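You operate a simulated robot arm through the tools that you are given. There is no shell and no other tool. Be economical: measure what you need, move in short steps, check, and stop when the job is done.

The job below is to be done with a simulated two-armed robot. You get a single attempt, and the scene is never put back.

JOB
Carry the top white arc to the blue fixture and wipe it.
Fine: close both latches once it lies there; then wipe the smudge off with the teal cloth and put the cloth back. What is to be rubbed or washed off counts as gone when no trace of it is left.

It is judged by the outcome, as a careful person would: the job done as asked, and still so three seconds after it is handed in. It fails if anything else is knocked over, pushed out of place, dropped, spilled or broken. Flat cloth is picked up by pressing the open fingertips on it (5 to 10 N) and closing them slowly along it; thin cloth reads only 2 to 8 mm in the jaws.

ROBOT AND FRAMES
Two 7-joint arms with three-finger grippers on one trunk, on a base that drives. Base frame: it is fixed to the floor where the robot stands at the start and does not move with it; the origin is under the middle of the robot, x ahead of it, y to its left, z up. Lengths are in mm, angles in rad, forces in N, time in s.
The left shoulder is at the start at [30, 124, 1158], the right one opposite. With the tool pointing down near the work surface each hand reaches from about 100 to 740 mm from the robot's upright axis, wherever it stands, measured 20 degrees to its own side. Places, roughly: blue fixture [800, -800, 800]; green latch on the blue fixture [600, -900, 800]; orange latch on the blue fixture [900, -900, 800]; purple cloth, teal cloth [750, -1000, 750]. Payload 2.2 kg a hand.
The tool frame of a hand sits at the grasp point between the pads (the TCP): z along the fingers, y along the line on which they close. The tips reach 28 mm beyond it. The gripper opens to 102 mm. The gripper's body begins 71 mm behind the TCP.
Orientation is that of the tool frame in the base frame, as a unit quaternion [x, y, z, w]. With the fingers straight down and closing along the base's y, the tool's x points along the base's -x, its y along +y and its z along -z.

CONTROLS
- The arms move only by the tool play_rows. It takes "left_targets", "right_targets" or both (then of equal length, played together; a hand with none holds still); each is a list that holds one entry, the list of rows, each a list of 7 numbers: the opening, from 0 (shut) to 1 (fully open), then the shift along the tool's x, y, z in mm, then the turn, a rotation vector about the tool's x, y, z in rad. In form: [[[grip, tx, ty, tz, wx, wy, wz], ...]]. A call has 1 to 8 rows; each row shifts and turns the commanded pose from where the row before left it, along the tool's axes as they then stand. Rows are played at 5 a second. More than 50 mm and 0.15 rad between two rows, or a gripper value outside its range, and nothing of the call is played. Where a pose cannot be reached the arm comes as near as it can. A force on the tool above 90 N (or 10 N above the force at the start of the call, whichever is more), or a blocked arm, ends the call early, and 0.2 s more pass. The fingers move at their own pace and stop on an object; they squeeze with about 21 N. The grip force told is the motor's: it shows also when the fingers shut on nothing. Time passes only in rows, and 0.2 s behind the last, so rows that do not move let the fingers close. The reply holds the time, the measured pose of the TCP, the force on the tool along the base axes, the opening and the grip force, in the units named above and with some noise, with the torque about the TCP (base axes, N m) and any sound that the robot's microphone picked up, and new pictures: "pictures" is both (left out), scene, wrist or none (wrist: the cameras of the hands that moved).
- Cameras (640 x 400 px; columns grow to the right, rows downward): "scene" is now at [47.5, -27.8, 1877.2]; the picture's right is [-0.31, -0.95, 0.00], its down [-0.68, 0.22, -0.70] and it looks along [0.67, -0.22, -0.71] (base axes); focal length 254 px, centre (320, 200). "left" rides on the left gripper at [72, 38, -86] in its tool frame; the picture's right is [-0.47, 0.89, 0.00], its down [-0.60, -0.32, -0.73] and it looks along [-0.65, -0.34, 0.68] (tool axes); focal length 256 px, centre (320, 200). "right" rides on the right gripper at [69, 44, -86] in its tool frame; the picture's right is [-0.53, 0.85, 0.00], its down [-0.58, -0.36, -0.73] and it looks along [-0.62, -0.39, 0.68] (tool axes); focal length 256 px, centre (320, 200). There is no depth. A picture from a camera that has moved, and an enlarged one, comes with that camera's place and axes in the base frame and with its lens.
- move_column(by): slides the trunk up (or, below 0, down) by that many mm; the arms and the scene camera ride with it, the base frame stays. It gives what a move gives, with no picture.
- roll_base(legs): drives the robot by 1 to 6 legs, each [ahead, left, turn to the left] in mm, mm and rad, along the robot's own axes; the way and the turn of a leg run together, so that a leg with both is an arc; at most 1500 mm and 3.142 rad a leg. The arms and the cameras ride along, it lands a little off, and it stops where it bumps. It gives what a move gives, and a new picture of the scene camera.
- aim_head(pan, tilt): turns the head with the scene camera to pan (to the left, within 2.496 rad either way) and tilt (down, from -0.506 to 1.204), counted from straight ahead of the robot. It gives what a move gives, and a new picture of the scene camera.
- inspect(camera, box): a new picture of the part [left, top, right, bottom] of that camera's present view, enlarged. The clock stands still meanwhile.
- sign_off(): hands the job in; it is judged then, once.

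Go step by step. Nothing tells you exact positions but the pictures and the camera data: compare them with the known pose of the tool, close in by small moves and look again before you grip or let go. The budget is 120 turns and 260 pictures, counting those below and the enlarged ones. Unless the task says otherwise, let go and move clear before handing in, and close with one line.

The tools are called as name(argument=value, ...) on one line, values as JSON. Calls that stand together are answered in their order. play_rows: Moves the arms, as the interface text tells. Its arguments: {"type":"object","properties":{"left_targets":{"type":"array","items":{"type":"array","items":{"type":"array","items":{"type":"number"}}}},"right_targets":{"type":"array","items":{"type":"array","items":{"type":"array","items":{"type":"number"}}}},"pictures":{"type":"string","enum":["both","scene","wrist","none"]}},"required":[]} The other tools are called the same way: move_column (by) slides the trunk up or down; roll_base (legs) drives the base; aim_head (pan, tilt) turns the head that bears the scene camera; inspect (camera, box) takes an enlarged picture of a part of a camera's view; sign_off () hands the job in.

At the start:

```text
time: 0.0
left_ee_pos: [493.3, -34.7, 1484.6]
left_tcp_rot: [0.001, 1.0, -0.001, 0.0]
left_contact_force: [0.5, 0.7, -0.2]
left_torque: [0.0, 0.02, -0.02]
left_opening: 102.3
left_gripper_force: 0.0
right_ee_pos: [313.2, -381.5, 1402.9]
right_tcp_rot: [0.0, 1.0, 0.0, 0.0]
right_contact_force: [0.1, 0.4, 0.0]
right_torque: [0.01, 0.0, 0.0]
right_opening: 101.9
right_gripper_force: 0.1
trunk travel left (down, up): [-400.0, 140.0]
robot x, y, heading: [-0.2, -0.7, -0.004]
head pan, tilt: [-0.314, 0.794]
```

scene: 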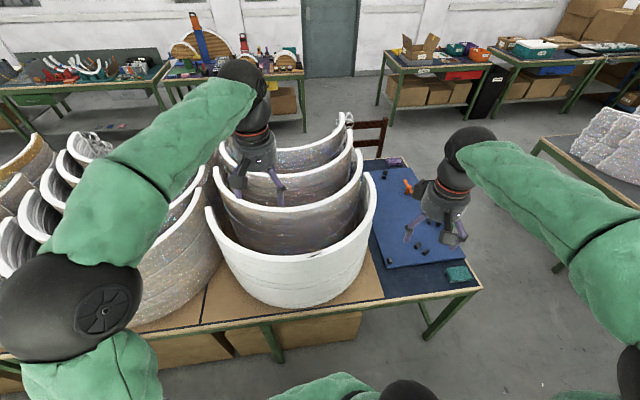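
right: 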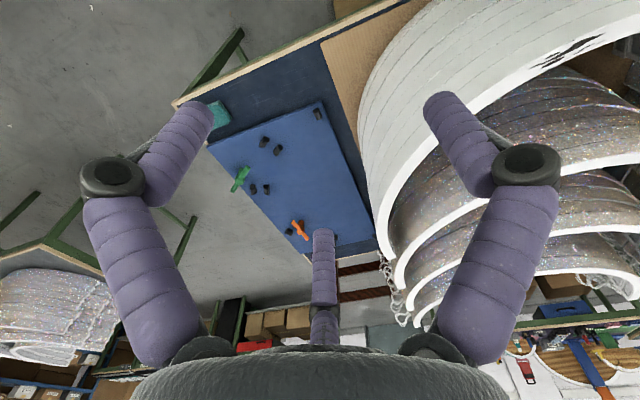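
left: 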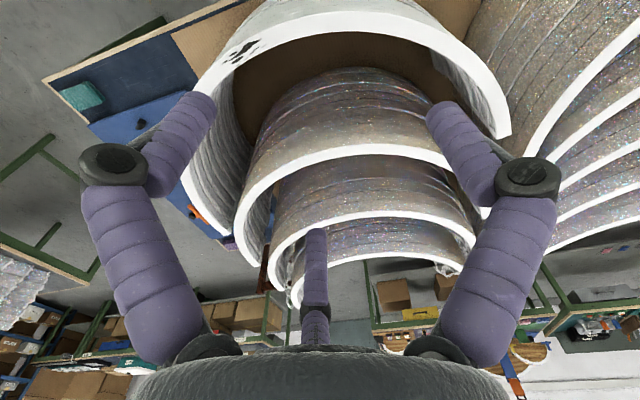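

I see a row of nested large white arcs on the table, with the blue fixture board to their right. I'll take enlarged views of the arcs and the fixture first.

inspect(camera="scene", box=[190, 100, 390, 320])

inspect(camera="scene", box=[350, 130, 500, 310])

inspect(camera="right", box=[170, 60, 410, 260])

```text
1.82 times, centred on (290, 210) of scene
camera zoom: at [47.5, -27.8, 1877.2], right [-0.31, -0.95, 0.0], down [-0.68, 0.22, -0.7], along [0.67, -0.22, -0.71], focal length 461 px, centre (374, 182)
```

zoom: 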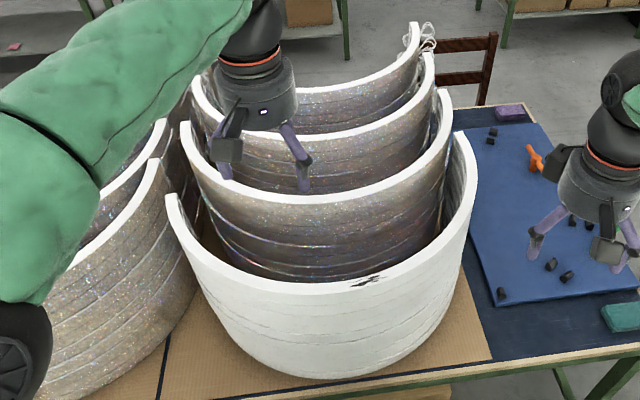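

```text
2.22 times, centred on (425, 220) of scene
camera zoom: at [47.5, -27.8, 1877.2], right [-0.31, -0.95, 0.0], down [-0.68, 0.22, -0.7], along [0.67, -0.22, -0.71], focal length 564 px, centre (87, 156)
```

zoom: 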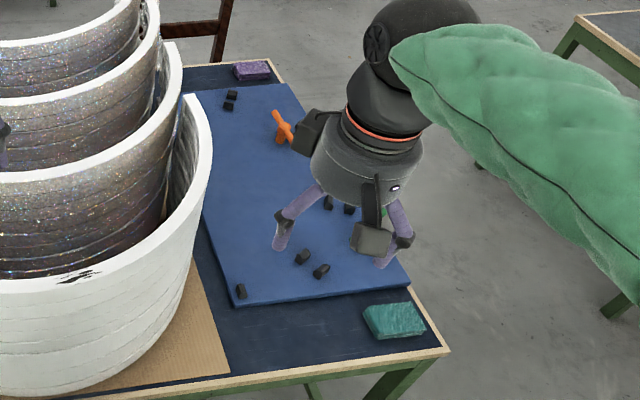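

```text
2.00 times, centred on (290, 160) of right
camera zoom: at [245.7, -337.9, 1490.5], right [0.53, 0.85, 0.0], down [0.58, -0.36, 0.73], along [0.62, -0.39, -0.68], focal length 512 px, centre (380, 280)
```

zoom: 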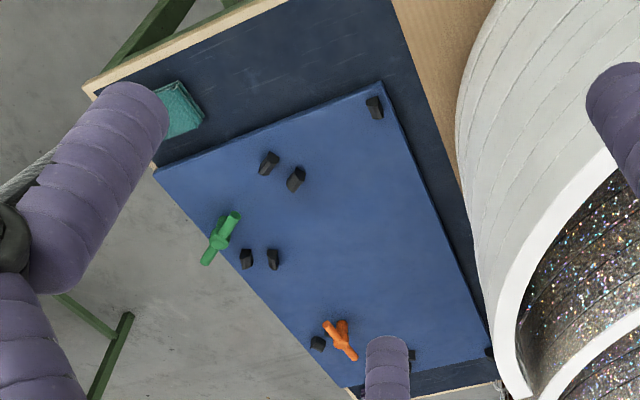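

The white stack's wall shows horizontal lines, so it may be several arcs stacked on each other. I'll zoom in on that.

inspect(camera="scene", box=[300, 160, 390, 216])

inspect(camera="scene", box=[300, 235, 390, 311])

inspect(camera="left", box=[170, 0, 330, 100])

inspect(camera="right", box=[350, 0, 510, 100])

```text
7.11 times, centred on (345, 188) of scene
camera zoom: at [47.5, -27.8, 1877.2], right [-0.31, -0.95, 0.0], down [-0.68, 0.22, -0.7], along [0.67, -0.22, -0.71], focal length 1803 px, centre (142, 285)
```

zoom: 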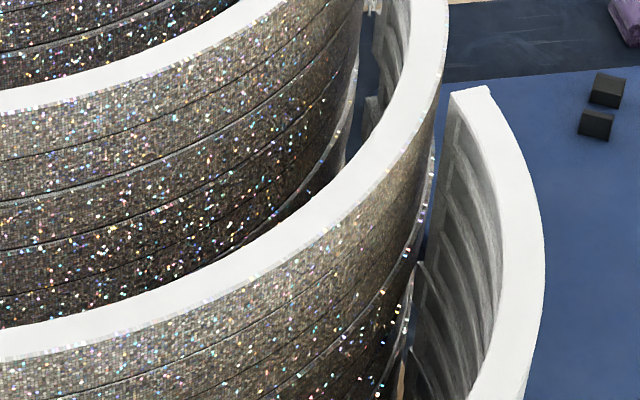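

```text
5.26 times, centred on (345, 273) of scene
camera zoom: at [47.5, -27.8, 1877.2], right [-0.31, -0.95, 0.0], down [-0.68, 0.22, -0.7], along [0.67, -0.22, -0.71], focal length 1335 px, centre (188, -184)
```

zoom: 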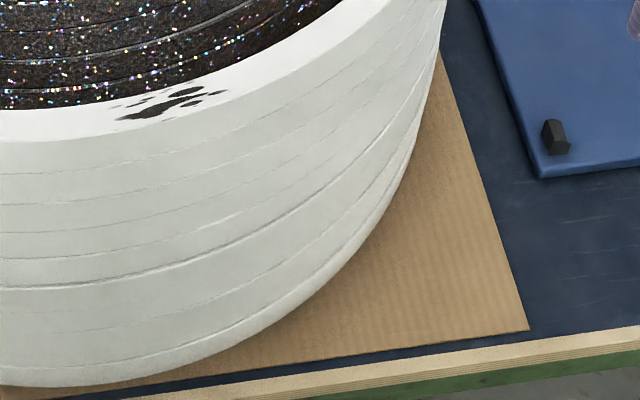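

```text
4.00 times, centred on (250, 50) of left
camera zoom: at [421.0, 2.8, 1570.4], right [0.47, 0.89, 0.0], down [0.6, -0.32, 0.73], along [0.65, -0.34, -0.68], focal length 1024 px, centre (600, 800)
```

zoom: 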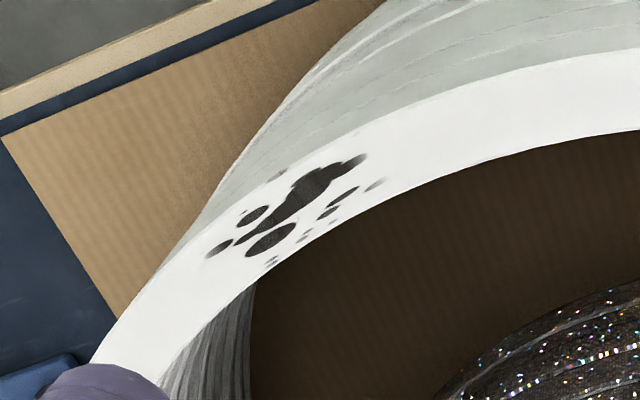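

```text
4.00 times, centred on (430, 50) of right
camera zoom: at [245.7, -337.9, 1490.5], right [0.53, 0.85, 0.0], down [0.58, -0.36, 0.73], along [0.62, -0.39, -0.68], focal length 1024 px, centre (-120, 800)
```

zoom: 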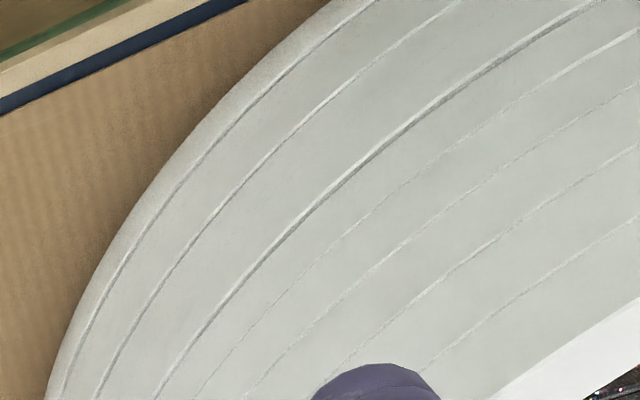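

The white stack is several arcs lying on each other (about 8 layers), with its rim at z≈1158. The centre is near (820,-163), the radius is about 337, and the arc opens to +x. I'll bring both hands above the rim at about ±50° from the apex, staying well above it.

play_rows(left_targets=[[[1, -15.7, 18.6, 32.1, 0, 0, 0], [1, -15.7, 18.6, 32.1, 0, 0, 0], [1, -15.7, 18.6, 32.1, 0, 0, 0], [1, -15.7, 18.6, 32.1, 0, 0, 0], [1, -15.7, 18.6, 32.1, 0, 0, 0], [1, -15.7, 18.6, 32.1, 0, 0, 0], [1, -15.7, 18.6, 32.1, 0, 0, 0]]], right_targets=[[[1, -41.4, -5.7, 20.4, 0, 0, 0], [1, -41.4, -5.7, 20.4, 0, 0, 0], [1, -41.4, -5.7, 20.4, 0, 0, 0], [1, -41.4, -5.7, 20.4, 0, 0, 0], [1, -41.4, -5.7, 20.4, 0, 0, 0], [1, -41.4, -5.7, 20.4, 0, 0, 0], [1, -41.4, -5.7, 20.4, 0, 0, 0]]], pictures="none")

play_rows(left_targets=[[[1, 0, 0, 0, 0, 0, -0.14], [1, 0, 0, 0, 0, 0, -0.14], [1, 0, 0, 0, 0, 0, -0.14], [1, 0, 0, 0, 0, 0, -0.14], [1, 0, 0, 0, 0, 0, -0.14]]], right_targets=[[[1, 0, 0, 0, 0, 0, 0.14], [1, 0, 0, 0, 0, 0, 0.14], [1, 0, 0, 0, 0, 0, 0.14], [1, 0, 0, 0, 0, 0, 0.14], [1, 0, 0, 0, 0, 0, 0.14]]])

```text
time: 1.6
left_ee_pos: [607.1, 92.8, 1256.6]
left_tcp_rot: [0.001, 1.0, -0.001, -0.001]
left_contact_force: [0.9, 0.6, 1.0]
left_torque: [-0.01, 0.02, 0.04]
left_opening: 101.6
left_gripper_force: 0.0
right_ee_pos: [605.9, -421.2, 1260.0]
right_tcp_rot: [-0.001, 1.0, -0.001, -0.001]
right_contact_force: [0.2, 0.8, 1.1]
right_torque: [0.02, 0.08, -0.02]
right_opening: 101.7
right_gripper_force: 0.1
trunk travel left (down, up): [-400.0, 140.0]
robot x, y, heading: [-0.8, 0.3, 0.004]
head pan, tilt: [-0.314, 0.794]
```

```text
time: 2.8
left_ee_pos: [604.1, 93.9, 1260.2]
left_tcp_rot: [-0.344, 0.939, -0.001, 0.001]
left_contact_force: [0.1, -0.3, -0.2]
left_torque: [-0.02, 0.0, 0.04]
left_opening: 102.1
left_gripper_force: 0.1
right_ee_pos: [604.2, -422.3, 1262.4]
right_tcp_rot: [0.344, 0.939, 0.0, 0.0]
right_contact_force: [-0.3, -0.5, -0.5]
right_torque: [-0.02, -0.02, -0.01]
right_opening: 102.1
right_gripper_force: 0.0
trunk travel left (down, up): [-400.0, 140.0]
robot x, y, heading: [1.4, -0.8, 0.001]
head pan, tilt: [-0.314, 0.794]
camera scene: at [47.1, -27.8, 1877.2], right [-0.31, -0.95, 0.0], down [-0.68, 0.22, -0.7], along [0.67, -0.22, -0.71], focal length 254 px, centre (320, 200)
camera right: at [580.0, -343.9, 1347.8], right [0.95, 0.3, 0.0], down [0.2, -0.65, 0.73], along [0.22, -0.7, -0.68], focal length 256 px, centre (320, 200)
camera left: at [524.0, 76.6, 1345.9], right [-0.22, 0.98, 0.0], down [0.67, 0.15, 0.73], along [0.71, 0.16, -0.68], focal length 256 px, centre (320, 200)
```

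scene: 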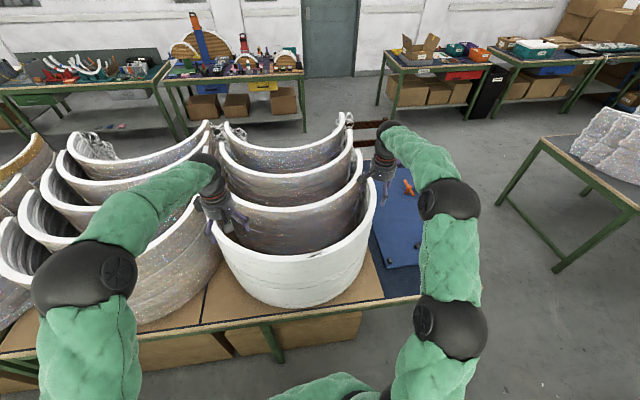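
right: 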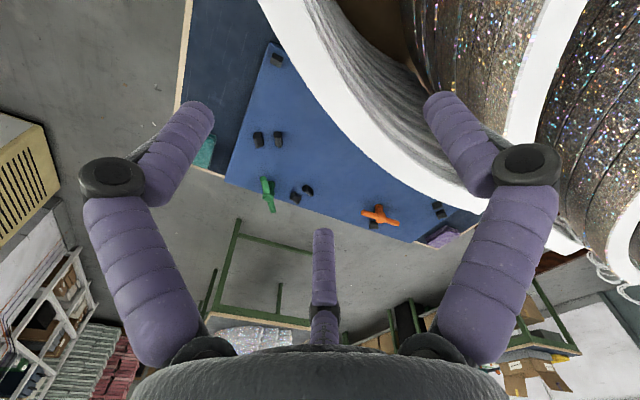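
left: 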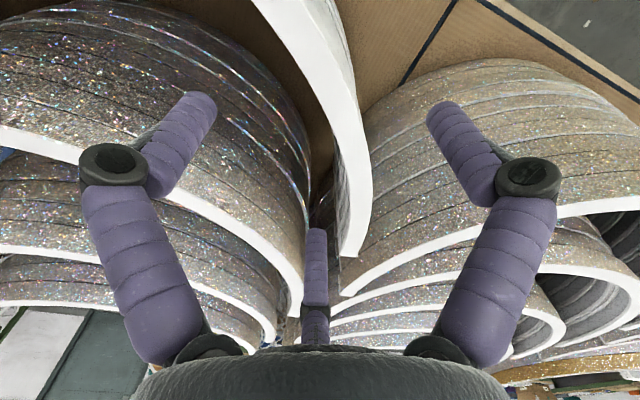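

Both hands are nearly centred over the rim. Next I'll zoom in to find the height of the top layer.

inspect(camera="left", box=[240, 0, 400, 270])

inspect(camera="right", box=[250, 0, 490, 230])

inspect(camera="scene", box=[200, 180, 380, 310])

```text
1.48 times, centred on (320, 135) of left
camera zoom: at [524.0, 76.6, 1345.9], right [-0.22, 0.98, 0.0], down [0.67, 0.15, 0.73], along [0.71, 0.16, -0.68], focal length 379 px, centre (320, 296)
```

zoom: 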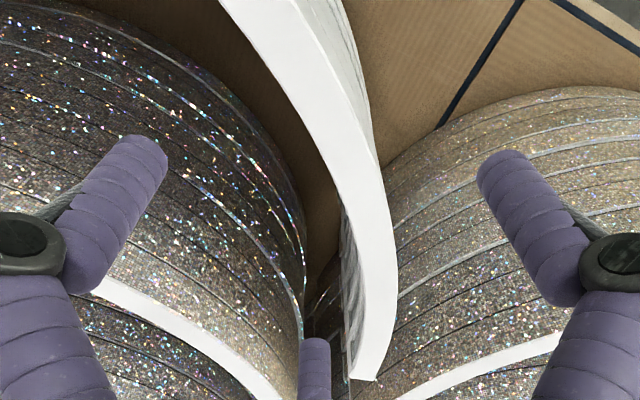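

```text
1.74 times, centred on (370, 115) of right
camera zoom: at [580.0, -343.9, 1347.8], right [0.95, 0.3, 0.0], down [0.2, -0.65, 0.73], along [0.22, -0.7, -0.68], focal length 445 px, centre (233, 348)
```

zoom: 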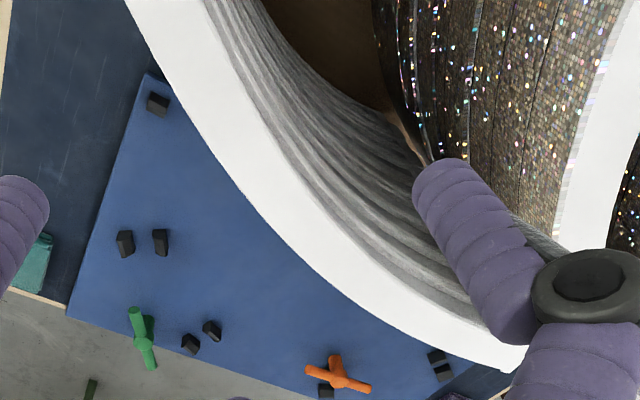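

```text
3.08 times, centred on (290, 245) of scene
camera zoom: at [47.1, -27.8, 1877.2], right [-0.31, -0.95, 0.0], down [-0.68, 0.22, -0.7], along [0.67, -0.22, -0.71], focal length 780 px, centre (412, 62)
```

zoom: 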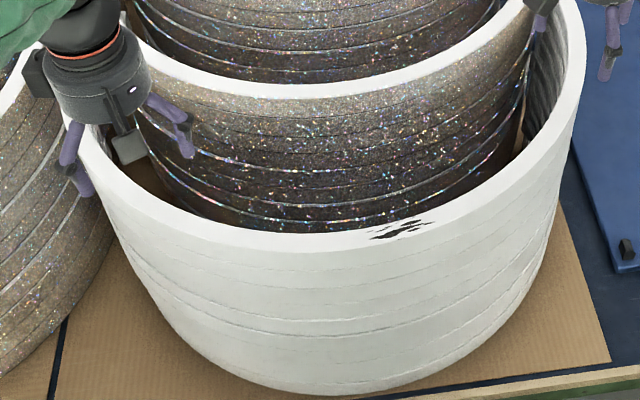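

The full stack is about 400 mm high. I'll magnify the outer face to locate the first seam.

inspect(camera="scene", box=[295, 245, 335, 310])

```text
6.15 times, centred on (315, 278) of scene
camera zoom: at [47.1, -27.8, 1877.2], right [-0.31, -0.95, 0.0], down [-0.68, 0.22, -0.7], along [0.67, -0.22, -0.71], focal length 1560 px, centre (351, -277)
```

zoom: 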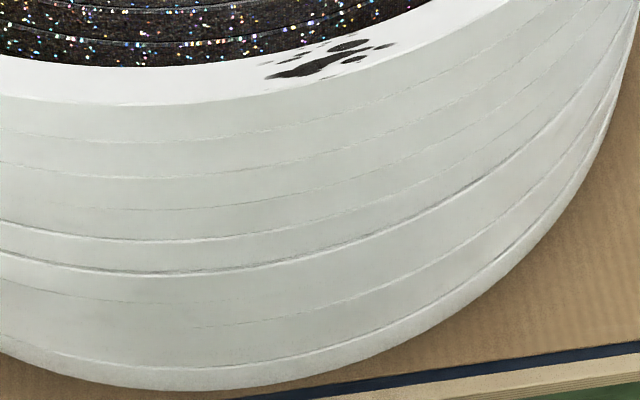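

The layers look about 43 mm each, so the tips should go no deeper than about 35 mm below the rim. I'll descend with the fingers open around the wall to TCP z≈1158 and look.

play_rows(left_targets=[[[1, 0, 5, 30, 0, 0, 0], [1, 0, 0, 30, 0, 0, 0], [1, 0, 0, 25, 0, 0, 0], [1, 0, 0, 17, 0, 0, 0]]], right_targets=[[[1, 0, 3, 32, 0, 0, 0], [1, 0, 0, 30, 0, 0, 0], [1, 0, 0, 25, 0, 0, 0], [1, 0, 0, 17, 0, 0, 0]]], pictures="wrist")

```text
time: 3.8
left_ee_pos: [601.5, 99.3, 1158.0]
left_tcp_rot: [-0.343, 0.939, 0.0, 0.0]
left_contact_force: [0.8, 0.3, 0.8]
left_torque: [0.0, 0.02, 0.02]
left_opening: 101.9
left_gripper_force: 0.1
right_ee_pos: [606.2, -419.1, 1156.6]
right_tcp_rot: [0.343, 0.939, 0.0, 0.0]
right_contact_force: [0.5, -0.1, 0.4]
right_torque: [-0.03, 0.02, 0.0]
right_opening: 102.0
right_gripper_force: 0.1
trunk travel left (down, up): [-400.0, 140.0]
robot x, y, heading: [0.6, -0.7, -0.0]
head pan, tilt: [-0.314, 0.794]
camera right: at [582.1, -340.7, 1243.6], right [0.95, 0.3, 0.0], down [0.21, -0.65, 0.73], along [0.22, -0.7, -0.68], focal length 256 px, centre (320, 200)
camera left: at [521.2, 80.3, 1243.1], right [-0.21, 0.98, 0.0], down [0.67, 0.15, 0.73], along [0.71, 0.16, -0.68], focal length 256 px, centre (320, 200)
```

right: 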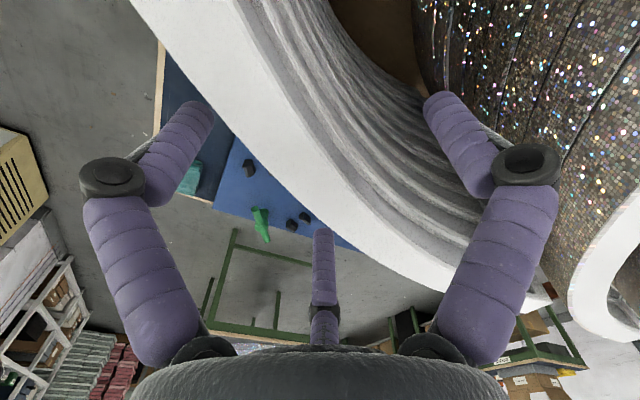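
left: 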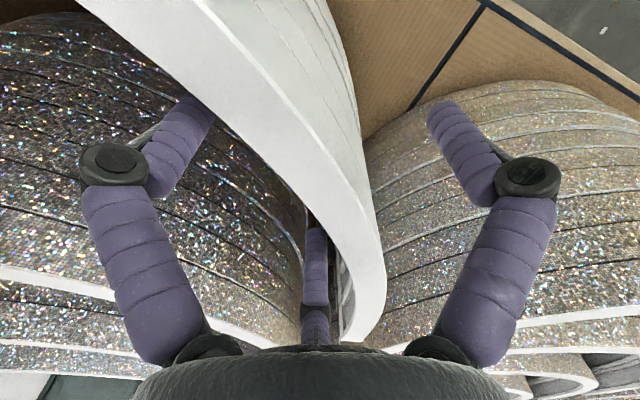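

The fingers straddle the wall on both sides. I'll zoom in to see how much of the inner fingertip the rim hides.

inspect(camera="left", box=[130, 60, 290, 160])

inspect(camera="right", box=[130, 40, 450, 240])

```text
4.00 times, centred on (210, 110) of left
camera zoom: at [521.2, 80.3, 1243.1], right [-0.21, 0.98, 0.0], down [0.67, 0.15, 0.73], along [0.71, 0.16, -0.68], focal length 1024 px, centre (760, 560)
```

zoom: 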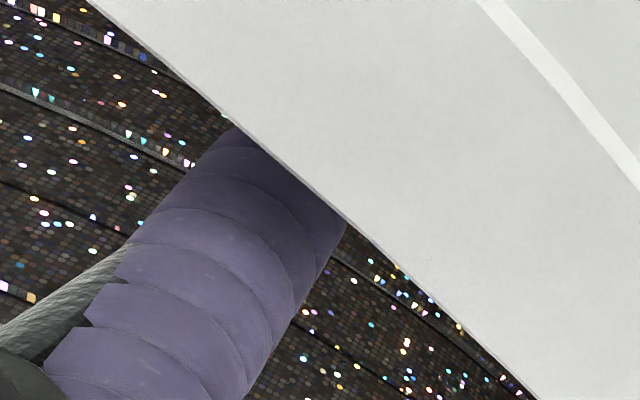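

```text
2.00 times, centred on (290, 140) of right
camera zoom: at [582.1, -340.7, 1243.6], right [0.95, 0.3, 0.0], down [0.21, -0.65, 0.73], along [0.22, -0.7, -0.68], focal length 512 px, centre (380, 320)
```

zoom: 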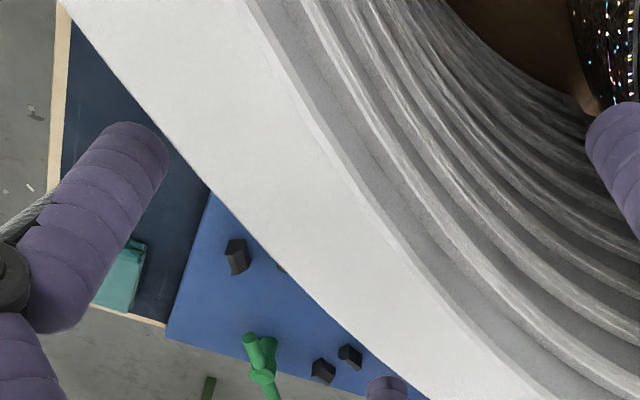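

inspect(camera="left", box=[200, 60, 440, 350])

```text
1.38 times, centred on (320, 205) of left
camera zoom: at [521.2, 80.3, 1243.1], right [-0.21, 0.98, 0.0], down [0.67, 0.15, 0.73], along [0.71, 0.16, -0.68], focal length 353 px, centre (320, 193)
```

zoom: 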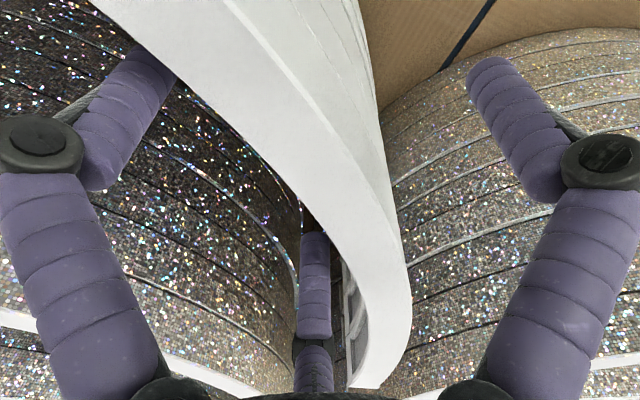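

The wall, about 26 mm wide, sits centred in both hands. I'll raise 4 mm so the tips stay on the top layer, then close slowly.

play_rows(left_targets=[[[1, 0, 2, -4, 0, 0, 0], [0.6, 0, 0, 0, 0, 0, 0], [0.42, 0, 0, 0, 0, 0, 0], [0.36, 0, 0, 0, 0, 0, 0], [0.3, 0, 0, 0, 0, 0, 0], [0.22, 0, 0, 0, 0, 0, 0], [0.1, 0, 0, 0, 0, 0, 0], [0.0, 0, 0, 0, 0, 0, 0]]], right_targets=[[[1, 0, 2, -4, 0, 0, 0], [0.6, 0, 0, 0, 0, 0, 0], [0.42, 0, 0, 0, 0, 0, 0], [0.36, 0, 0, 0, 0, 0, 0], [0.3, 0, 0, 0, 0, 0, 0], [0.22, 0, 0, 0, 0, 0, 0], [0.1, 0, 0, 0, 0, 0, 0], [0.0, 0, 0, 0, 0, 0, 0]]])

```text
time: 5.6
left_ee_pos: [597.8, 99.6, 1161.6]
left_tcp_rot: [-0.342, 0.94, -0.001, 0.0]
left_contact_force: [0.4, 0.1, 0.0]
left_torque: [0.09, 0.06, 0.13]
left_opening: 37.6
left_gripper_force: 21.3
right_ee_pos: [605.9, -415.5, 1161.2]
right_tcp_rot: [0.343, 0.939, 0.0, 0.001]
right_contact_force: [-3.4, 0.8, 2.2]
right_torque: [0.08, 0.14, 0.62]
right_opening: 34.7
right_gripper_force: 21.6
trunk travel left (down, up): [-400.0, 140.0]
robot x, y, heading: [2.6, 1.5, 0.001]
head pan, tilt: [-0.314, 0.794]
camera scene: at [46.9, -27.6, 1877.2], right [-0.31, -0.95, 0.0], down [-0.68, 0.22, -0.7], along [0.67, -0.22, -0.71], focal length 254 px, centre (320, 200)
camera right: at [582.4, -338.7, 1248.1], right [0.95, 0.3, 0.0], down [0.21, -0.65, 0.73], along [0.22, -0.7, -0.68], focal length 256 px, centre (320, 200)
camera left: at [519.1, 82.7, 1248.3], right [-0.21, 0.98, 0.0], down [0.67, 0.15, 0.73], along [0.71, 0.16, -0.68], focal length 256 px, centre (320, 200)
```

scene: 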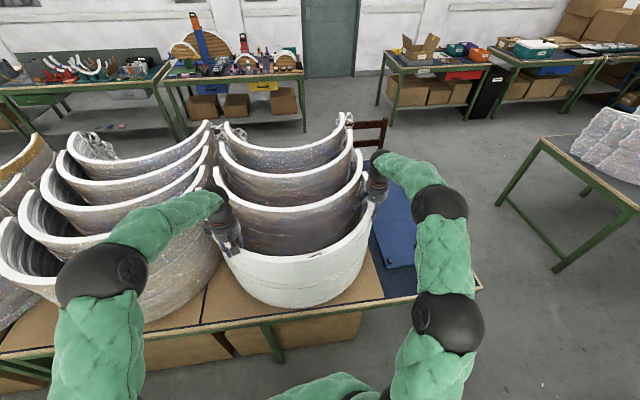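
right: 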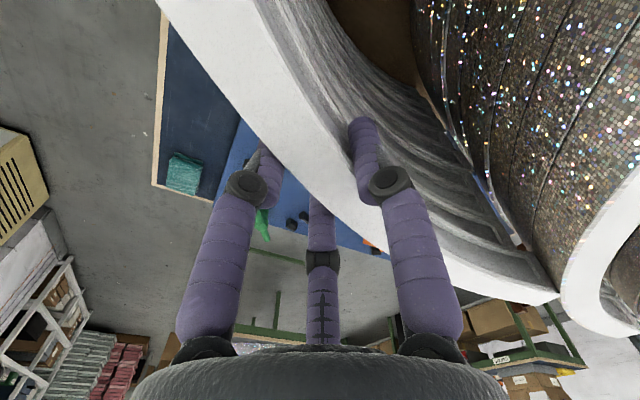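
left: 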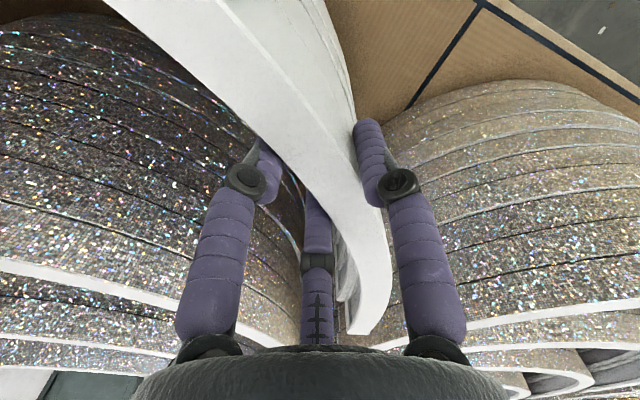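

Both hands grip the wall (35–38 mm). I'll lift with the column a little and check that only the top layer comes.

move_column(by=25)

inspect(camera="scene", box=[200, 180, 380, 310])

inspect(camera="left", box=[200, 0, 440, 350])

```text
time: 6.3
left_ee_pos: [600.0, 99.1, 1187.1]
left_tcp_rot: [-0.343, 0.939, -0.001, 0.0]
left_contact_force: [2.0, 0.1, -1.6]
left_torque: [0.16, -0.48, 0.14]
left_opening: 37.5
left_gripper_force: 20.7
right_ee_pos: [608.4, -416.7, 1186.1]
right_tcp_rot: [0.342, 0.94, 0.001, 0.0]
right_contact_force: [-2.9, 1.4, 2.9]
right_torque: [-0.3, -0.6, 0.76]
right_opening: 34.5
right_gripper_force: 21.2
trunk travel left (down, up): [-425.0, 115.0]
robot x, y, heading: [0.6, -2.2, -0.002]
head pan, tilt: [-0.314, 0.794]
```

```text
3.08 times, centred on (290, 245) of scene
camera zoom: at [48.8, -27.9, 1902.1], right [-0.31, -0.95, 0.0], down [-0.68, 0.22, -0.7], along [0.67, -0.22, -0.71], focal length 780 px, centre (412, 62)
```

zoom: 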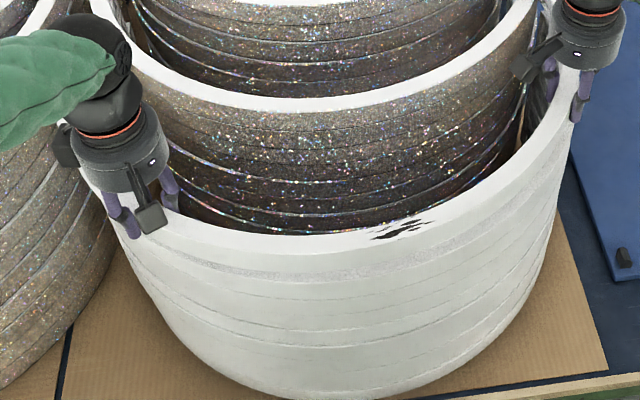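

```text
1.14 times, centred on (320, 175) of left
camera zoom: at [520.3, 82.5, 1272.7], right [-0.21, 0.98, 0.0], down [0.67, 0.15, 0.73], along [0.71, 0.16, -0.68], focal length 293 px, centre (320, 229)
```

zoom: 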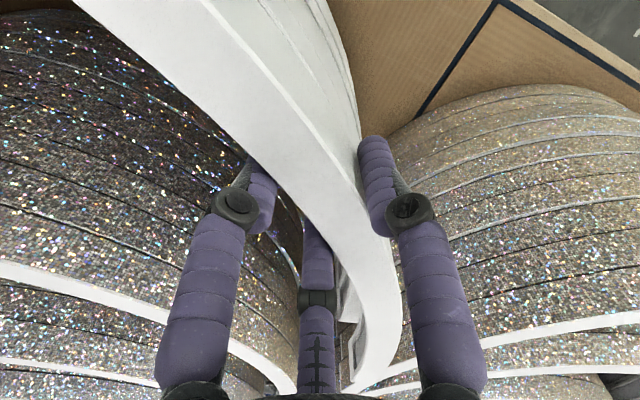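

The top layer separates cleanly and is light. I'll lift a further 90 mm and look again.

move_column(by=90)

inspect(camera="scene", box=[140, 100, 460, 330])

```text
time: 7.6
left_ee_pos: [600.1, 99.5, 1276.4]
left_tcp_rot: [-0.343, 0.939, 0.001, 0.0]
left_contact_force: [1.4, -0.2, -1.6]
left_torque: [0.1, 0.04, 0.14]
left_opening: 37.6
left_gripper_force: 21.2
right_ee_pos: [607.8, -417.1, 1275.3]
right_tcp_rot: [0.343, 0.939, 0.001, 0.0]
right_contact_force: [-2.0, -0.3, -2.0]
right_torque: [0.01, -0.06, 0.69]
right_opening: 34.5
right_gripper_force: 21.2
trunk travel left (down, up): [-515.0, 25.0]
robot x, y, heading: [-1.0, 0.5, -0.001]
head pan, tilt: [-0.314, 0.794]
```

```text
1.74 times, centred on (300, 215) of scene
camera zoom: at [48.4, -28.0, 1992.0], right [-0.31, -0.95, 0.0], down [-0.68, 0.22, -0.7], along [0.67, -0.22, -0.71], focal length 441 px, centre (355, 174)
```

zoom: 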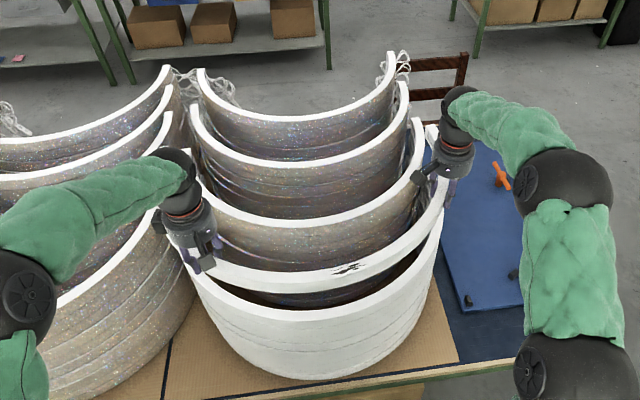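

The arc is free and level. I'll back away from the table and look to the right to check the route.

roll_base(legs=[[-350, 0, 0]])

aim_head(pan=-1.0, tilt=0.6)

```text
time: 9.8
left_ee_pos: [256.8, 98.2, 1276.1]
left_tcp_rot: [-0.34, 0.94, 0.0, 0.0]
left_contact_force: [1.4, -0.2, -2.1]
left_torque: [0.15, -0.03, 0.16]
left_opening: 37.6
left_gripper_force: 21.1
right_ee_pos: [262.6, -418.0, 1275.8]
right_tcp_rot: [0.345, 0.939, 0.0, 0.0]
right_contact_force: [-1.7, 0.4, -1.4]
right_torque: [0.07, -0.01, 0.76]
right_opening: 34.3
right_gripper_force: 21.1
trunk travel left (down, up): [-515.0, 25.0]
robot x, y, heading: [-340.7, -1.6, -0.005]
head pan, tilt: [-0.314, 0.794]
camera scene: at [-295.5, -27.4, 1992.2], right [-0.31, -0.95, 0.0], down [-0.68, 0.22, -0.7], along [0.67, -0.22, -0.71], focal length 254 px, centre (320, 200)
```

scene: 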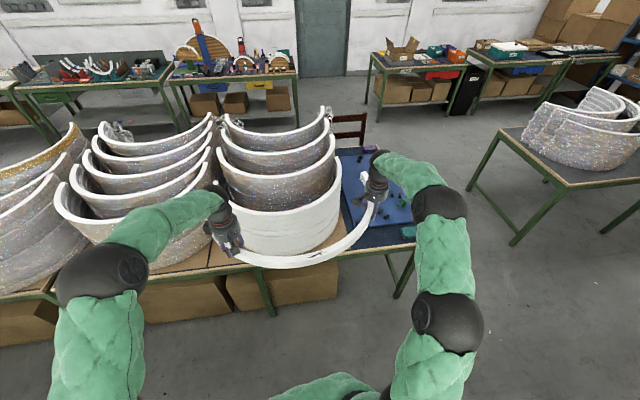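

```text
time: 10.9
left_ee_pos: [257.1, 99.0, 1277.2]
left_tcp_rot: [-0.341, 0.94, -0.001, 0.0]
left_contact_force: [1.6, 0.4, -2.0]
left_torque: [0.23, -0.12, 0.12]
left_opening: 37.8
left_gripper_force: 20.9
right_ee_pos: [260.9, -418.3, 1276.8]
right_tcp_rot: [0.344, 0.939, 0.0, -0.001]
right_contact_force: [-1.8, -0.5, -1.3]
right_torque: [0.13, 0.1, 0.8]
right_opening: 34.2
right_gripper_force: 21.2
trunk travel left (down, up): [-515.0, 25.0]
robot x, y, heading: [-342.6, 1.3, -0.002]
head pan, tilt: [-1.0, 0.6]
camera scene: at [-324.9, -76.6, 2008.6], right [-0.84, -0.54, 0.0], down [-0.3, 0.48, -0.82], along [0.44, -0.7, -0.57], focal length 254 px, centre (320, 200)
```

scene: 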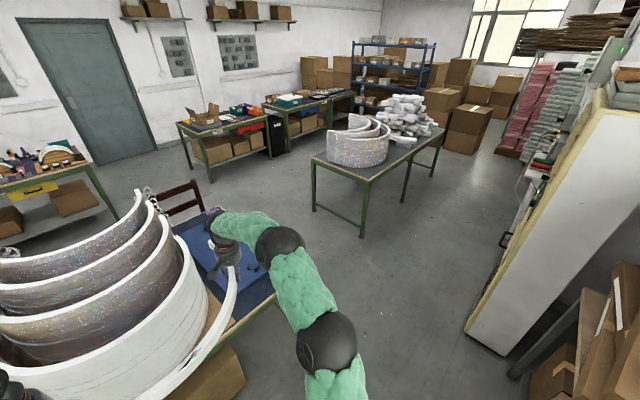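

The floor to the right is open. The fixture pegs form an arc centred near (880,-605), opening roughly +y, with the table turned about -10.6°. I'll drive round to the right side of the table and face it at heading ≈1.386, stopping short.

roll_base(legs=[[0, -700, 0], [300, -850, 0], [580, 0, 0], [0, 0, 1.386]])

aim_head(pan=0.0, tilt=0.85)

```text
time: 25.4
left_ee_pos: [525.3, -946.7, 1276.5]
left_tcp_rot: [0.87, -0.493, 0.0, -0.001]
left_contact_force: [10.9, 0.8, -2.9]
left_torque: [-0.04, -0.11, 0.51]
left_opening: 37.7
left_gripper_force: 21.2
right_ee_pos: [1037.1, -1017.8, 1276.0]
right_tcp_rot: [-0.349, 0.937, 0.0, -0.001]
right_contact_force: [-12.7, -1.8, -2.0]
right_torque: [0.03, 0.26, 0.59]
right_opening: 34.3
right_gripper_force: 20.9
trunk travel left (down, up): [-515.0, 25.0]
robot x, y, heading: [530.5, -1551.5, 1.415]
head pan, tilt: [-1.0, 0.6]
camera scene: at [607.5, -1549.1, 2008.6], right [0.4, -0.92, 0.0], down [-0.52, -0.23, -0.82], along [0.76, 0.33, -0.57], focal length 254 px, centre (320, 200)
```

scene: 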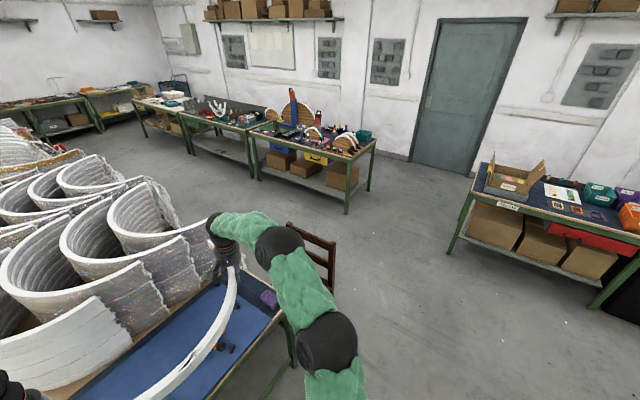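

```text
time: 26.7
left_ee_pos: [526.0, -945.7, 1276.1]
left_tcp_rot: [0.871, -0.491, 0.001, -0.001]
left_contact_force: [0.6, 2.0, -3.9]
left_torque: [0.15, 0.21, 0.47]
left_opening: 37.3
left_gripper_force: 20.5
right_ee_pos: [1036.6, -1018.5, 1276.2]
right_tcp_rot: [-0.35, 0.937, 0.0, -0.001]
right_contact_force: [-1.2, -2.2, -1.8]
right_torque: [-0.08, 0.2, 0.79]
right_opening: 33.8
right_gripper_force: 21.3
trunk travel left (down, up): [-515.0, 25.0]
robot x, y, heading: [531.5, -1556.8, 1.414]
head pan, tilt: [0.0, 0.85]
camera scene: at [538.9, -1507.3, 1987.8], right [0.99, -0.16, 0.0], down [-0.12, -0.74, -0.66], along [0.1, 0.65, -0.75], focal length 254 px, centre (320, 200)
```

scene: 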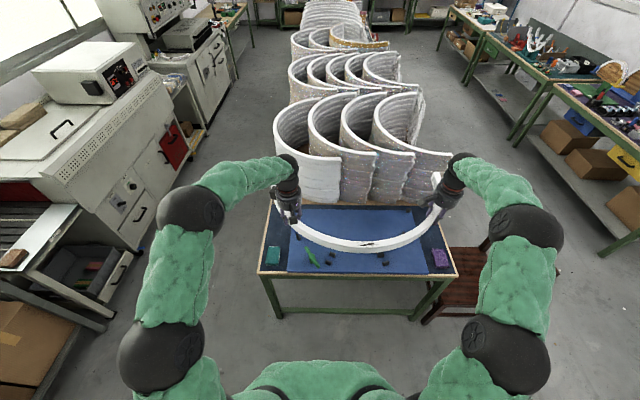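

I'm now facing the fixture with the arc held above it. Zooming in to measure the pegs and latches.

inspect(camera="scene", box=[250, 190, 470, 320])

inspect(camera="left", box=[0, 0, 640, 400])

inspect(camera="right", box=[0, 0, 640, 400])

```text
2.91 times, centred on (360, 255) of scene
camera zoom: at [538.9, -1507.3, 1987.8], right [0.99, -0.16, 0.0], down [-0.12, -0.74, -0.66], along [0.1, 0.65, -0.75], focal length 738 px, centre (204, 40)
```

zoom: 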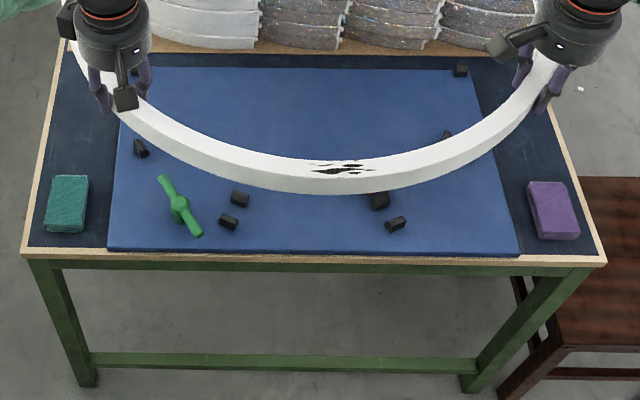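

```text
1.00 times, centred on (320, 200) of left (not enlarged: the box is as wide or as high as the picture)
camera zoom: at [531.2, -1027.3, 1362.8], right [-1.0, -0.06, 0.0], down [-0.04, 0.68, 0.73], along [-0.04, 0.73, -0.68], focal length 256 px, centre (320, 200)
```

zoom: 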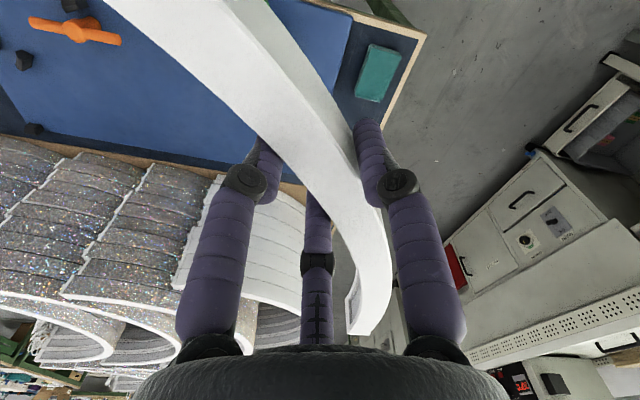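

```text
1.00 times, centred on (320, 200) of right (not enlarged: the box is as wide or as high as the picture)
camera zoom: at [956.9, -1031.0, 1362.3], right [-0.15, 0.99, 0.0], down [0.68, 0.1, 0.73], along [0.72, 0.11, -0.68], focal length 256 px, centre (320, 200)
```

zoom: 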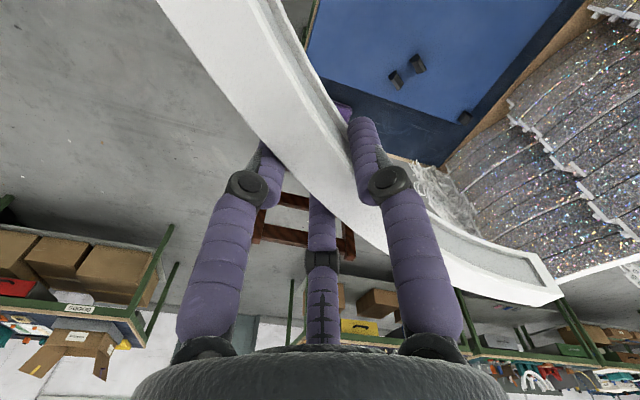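

Triangulation puts the pegs at z≈808. The fixture circle centre is about (877,-609) with a mid radius of 334, and the board is turned -9.8°. I'll check how the arc sits in the hands by looking at its two ends.

inspect(camera="scene", box=[410, 140, 480, 220])

inspect(camera="scene", box=[250, 140, 320, 220])

inspect(camera="right", box=[440, 200, 600, 340])

inspect(camera="left", box=[310, 240, 410, 350])

```text
5.00 times, centred on (445, 180) of scene
camera zoom: at [538.9, -1507.3, 1987.8], right [0.99, -0.16, 0.0], down [-0.12, -0.74, -0.66], along [0.1, 0.65, -0.75], focal length 1268 px, centre (-305, 300)
```

zoom: 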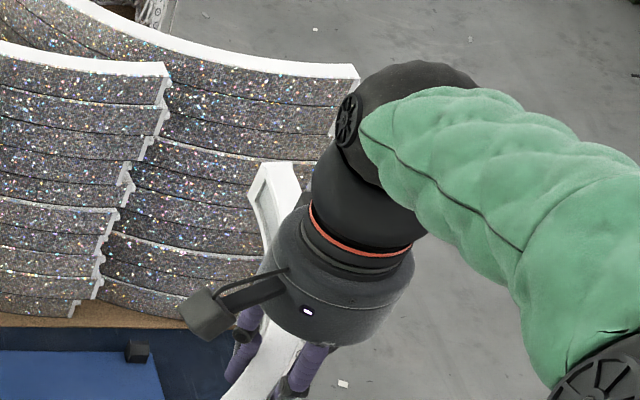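

```text
5.00 times, centred on (285, 180) of scene
camera zoom: at [538.9, -1507.3, 1987.8], right [0.99, -0.16, 0.0], down [-0.12, -0.74, -0.66], along [0.1, 0.65, -0.75], focal length 1268 px, centre (495, 300)
```

zoom: 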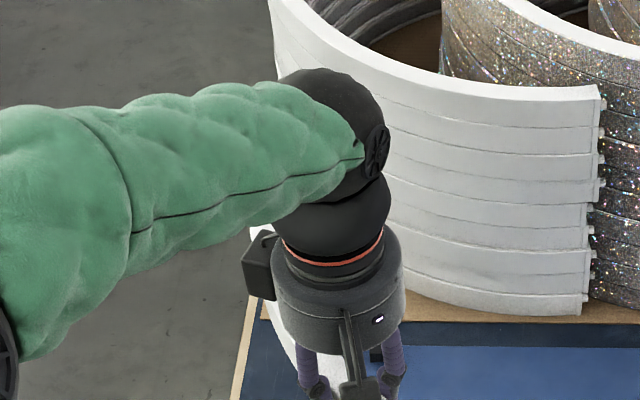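

```text
2.86 times, centred on (520, 270) of right
camera zoom: at [956.9, -1031.0, 1362.3], right [-0.15, 0.99, 0.0], down [0.68, 0.1, 0.73], along [0.72, 0.11, -0.68], focal length 731 px, centre (-251, 0)
```

zoom: 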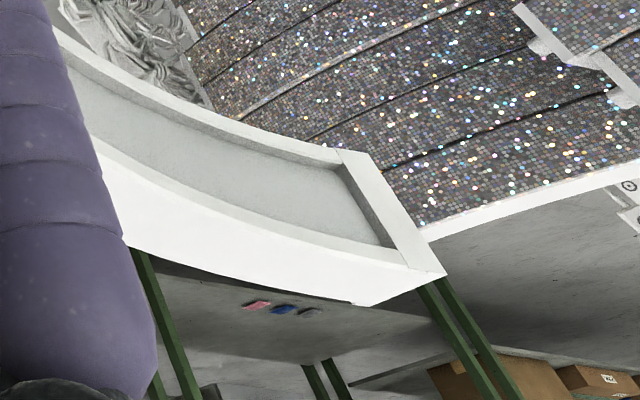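

```text
3.64 times, centred on (360, 295) of left
camera zoom: at [531.2, -1027.3, 1362.8], right [-1.0, -0.06, 0.0], down [-0.04, 0.68, 0.73], along [-0.04, 0.73, -0.68], focal length 931 px, centre (174, -146)
```

zoom: 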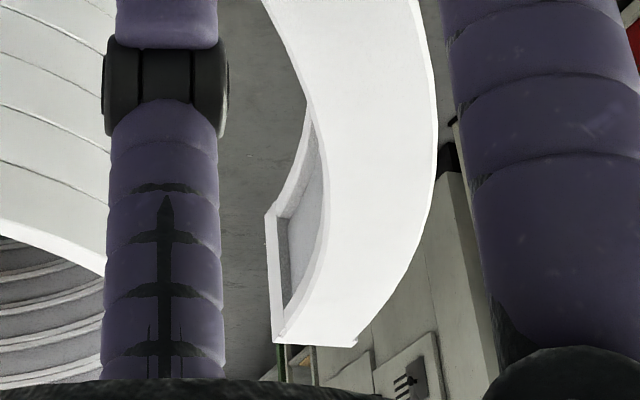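

The arc hangs level with its centre near (808,-772), about 2° off the fixture's angle. I'll drive forward most of the way with a small right turn, still high.

roll_base(legs=[[177, -14, -0.035]])

```text
time: 28.2
left_ee_pos: [588.9, -774.1, 1277.3]
left_tcp_rot: [0.863, -0.506, 0.001, -0.001]
left_contact_force: [0.6, 2.6, -3.1]
left_torque: [0.02, 0.05, 0.44]
left_opening: 37.4
left_gripper_force: 20.4
right_ee_pos: [1096.6, -864.9, 1275.9]
right_tcp_rot: [-0.334, 0.943, -0.001, -0.001]
right_contact_force: [-1.0, -2.6, -1.2]
right_torque: [0.08, 0.11, 0.71]
right_opening: 33.8
right_gripper_force: 21.1
trunk travel left (down, up): [-515.0, 25.0]
robot x, y, heading: [571.5, -1384.3, 1.382]
head pan, tilt: [0.0, 0.85]
camera scene: at [584.3, -1337.3, 1987.8], right [0.98, -0.19, 0.0], down [-0.14, -0.74, -0.66], along [0.12, 0.65, -0.75], focal length 254 px, centre (320, 200)
```

scene: 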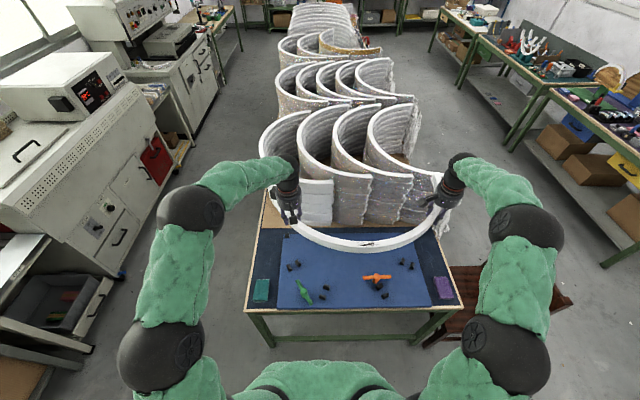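

No bump, and the fixture is fully visible now. Zooming in on the latches and pegs before lowering.

inspect(camera="scene", box=[240, 220, 350, 320])

inspect(camera="scene", box=[340, 220, 460, 320])

```text
4.00 times, centred on (295, 270) of scene
camera zoom: at [584.3, -1337.3, 1987.8], right [0.98, -0.19, 0.0], down [-0.14, -0.74, -0.66], along [0.12, 0.65, -0.75], focal length 1014 px, centre (420, -80)
```

zoom: 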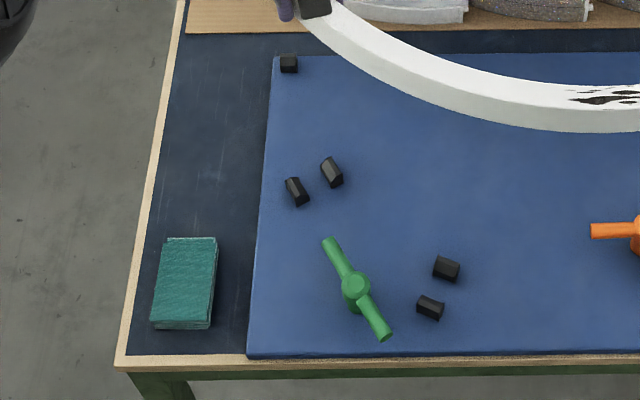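

```text
4.00 times, centred on (400, 270) of scene
camera zoom: at [584.3, -1337.3, 1987.8], right [0.98, -0.19, 0.0], down [-0.14, -0.74, -0.66], along [0.12, 0.65, -0.75], focal length 1014 px, centre (0, -80)
```

zoom: 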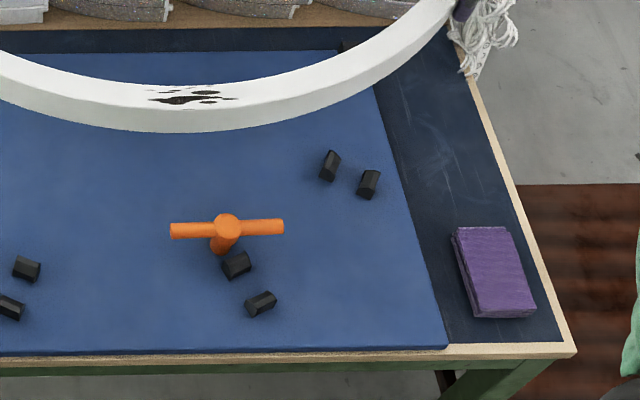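

The latch bars sit on posts at about z 857. Both are turned open, with the orange tip just inside the wall line. The arc is aligned to within a few mm, so I'll lower partway and look again.

move_column(by=-310)

aim_head(pan=0.0, tilt=0.95)

inspect(camera="left", box=[0, 0, 640, 400])

inspect(camera="right", box=[0, 0, 640, 400])

```text
time: 31.2
left_ee_pos: [591.0, -775.1, 966.7]
left_tcp_rot: [0.862, -0.506, 0.001, -0.001]
left_contact_force: [1.8, 2.0, -2.3]
left_torque: [-0.01, 0.15, 0.38]
left_opening: 37.6
left_gripper_force: 21.2
right_ee_pos: [1098.0, -863.5, 964.6]
right_tcp_rot: [-0.334, 0.942, -0.001, 0.0]
right_contact_force: [-1.3, -1.4, -2.1]
right_torque: [0.06, 0.12, 0.73]
right_opening: 34.0
right_gripper_force: 21.2
trunk travel left (down, up): [-205.0, 335.0]
robot x, y, heading: [579.6, -1380.4, 1.38]
head pan, tilt: [0.0, 0.85]
```

```text
time: 31.9
left_ee_pos: [590.3, -773.9, 967.9]
left_tcp_rot: [0.863, -0.506, 0.0, 0.0]
left_contact_force: [1.1, 2.7, -0.9]
left_torque: [-0.04, 0.14, 0.4]
left_opening: 37.7
left_gripper_force: 20.7
right_ee_pos: [1098.6, -865.3, 966.0]
right_tcp_rot: [-0.335, 0.942, -0.001, 0.0]
right_contact_force: [-0.3, -2.4, -1.3]
right_torque: [0.06, 0.1, 0.72]
right_opening: 34.1
right_gripper_force: 21.7
trunk travel left (down, up): [-205.0, 335.0]
robot x, y, heading: [576.2, -1380.4, 1.382]
head pan, tilt: [0.0, 0.949]
camera scene: at [583.6, -1341.9, 1670.3], right [0.98, -0.19, 0.0], down [-0.15, -0.8, -0.58], along [0.11, 0.57, -0.81], focal length 254 px, centre (320, 200)
```

scene: 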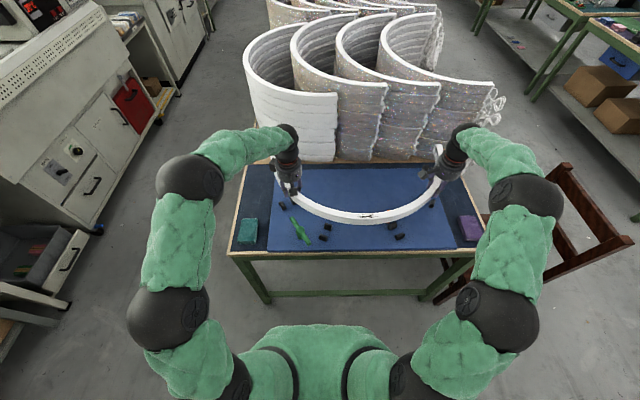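

```text
1.00 times, centred on (320, 200) of left (not enlarged: the box is as wide or as high as the picture)
camera zoom: at [592.7, -856.6, 1052.9], right [-1.0, -0.03, 0.0], down [-0.02, 0.68, 0.73], along [-0.02, 0.73, -0.68], focal length 256 px, centre (320, 200)
```

zoom: 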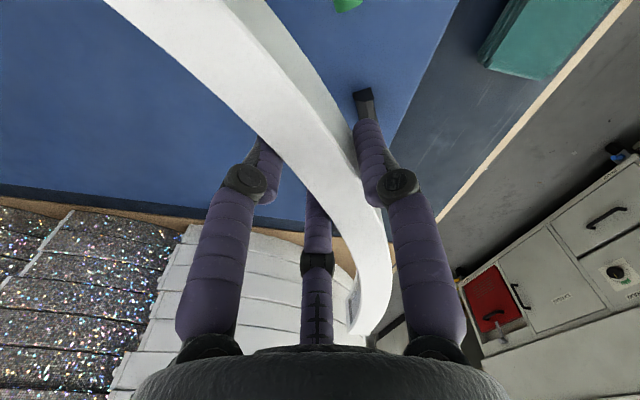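

```text
1.00 times, centred on (320, 200) of right (not enlarged: the box is as wide or as high as the picture)
camera zoom: at [1018.0, -874.2, 1052.4], right [-0.12, 0.99, 0.0], down [0.68, 0.08, 0.73], along [0.73, 0.09, -0.68], focal length 256 px, centre (320, 200)
```

zoom: 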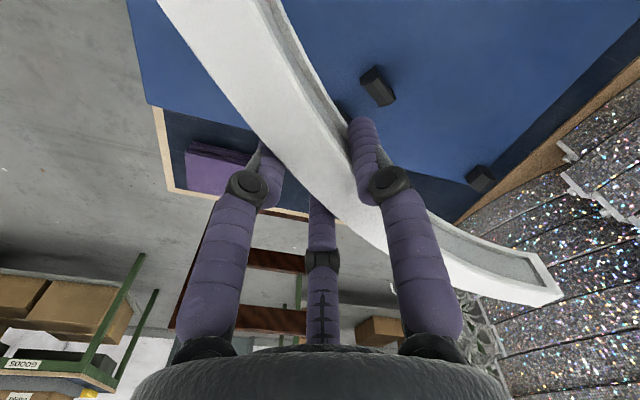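

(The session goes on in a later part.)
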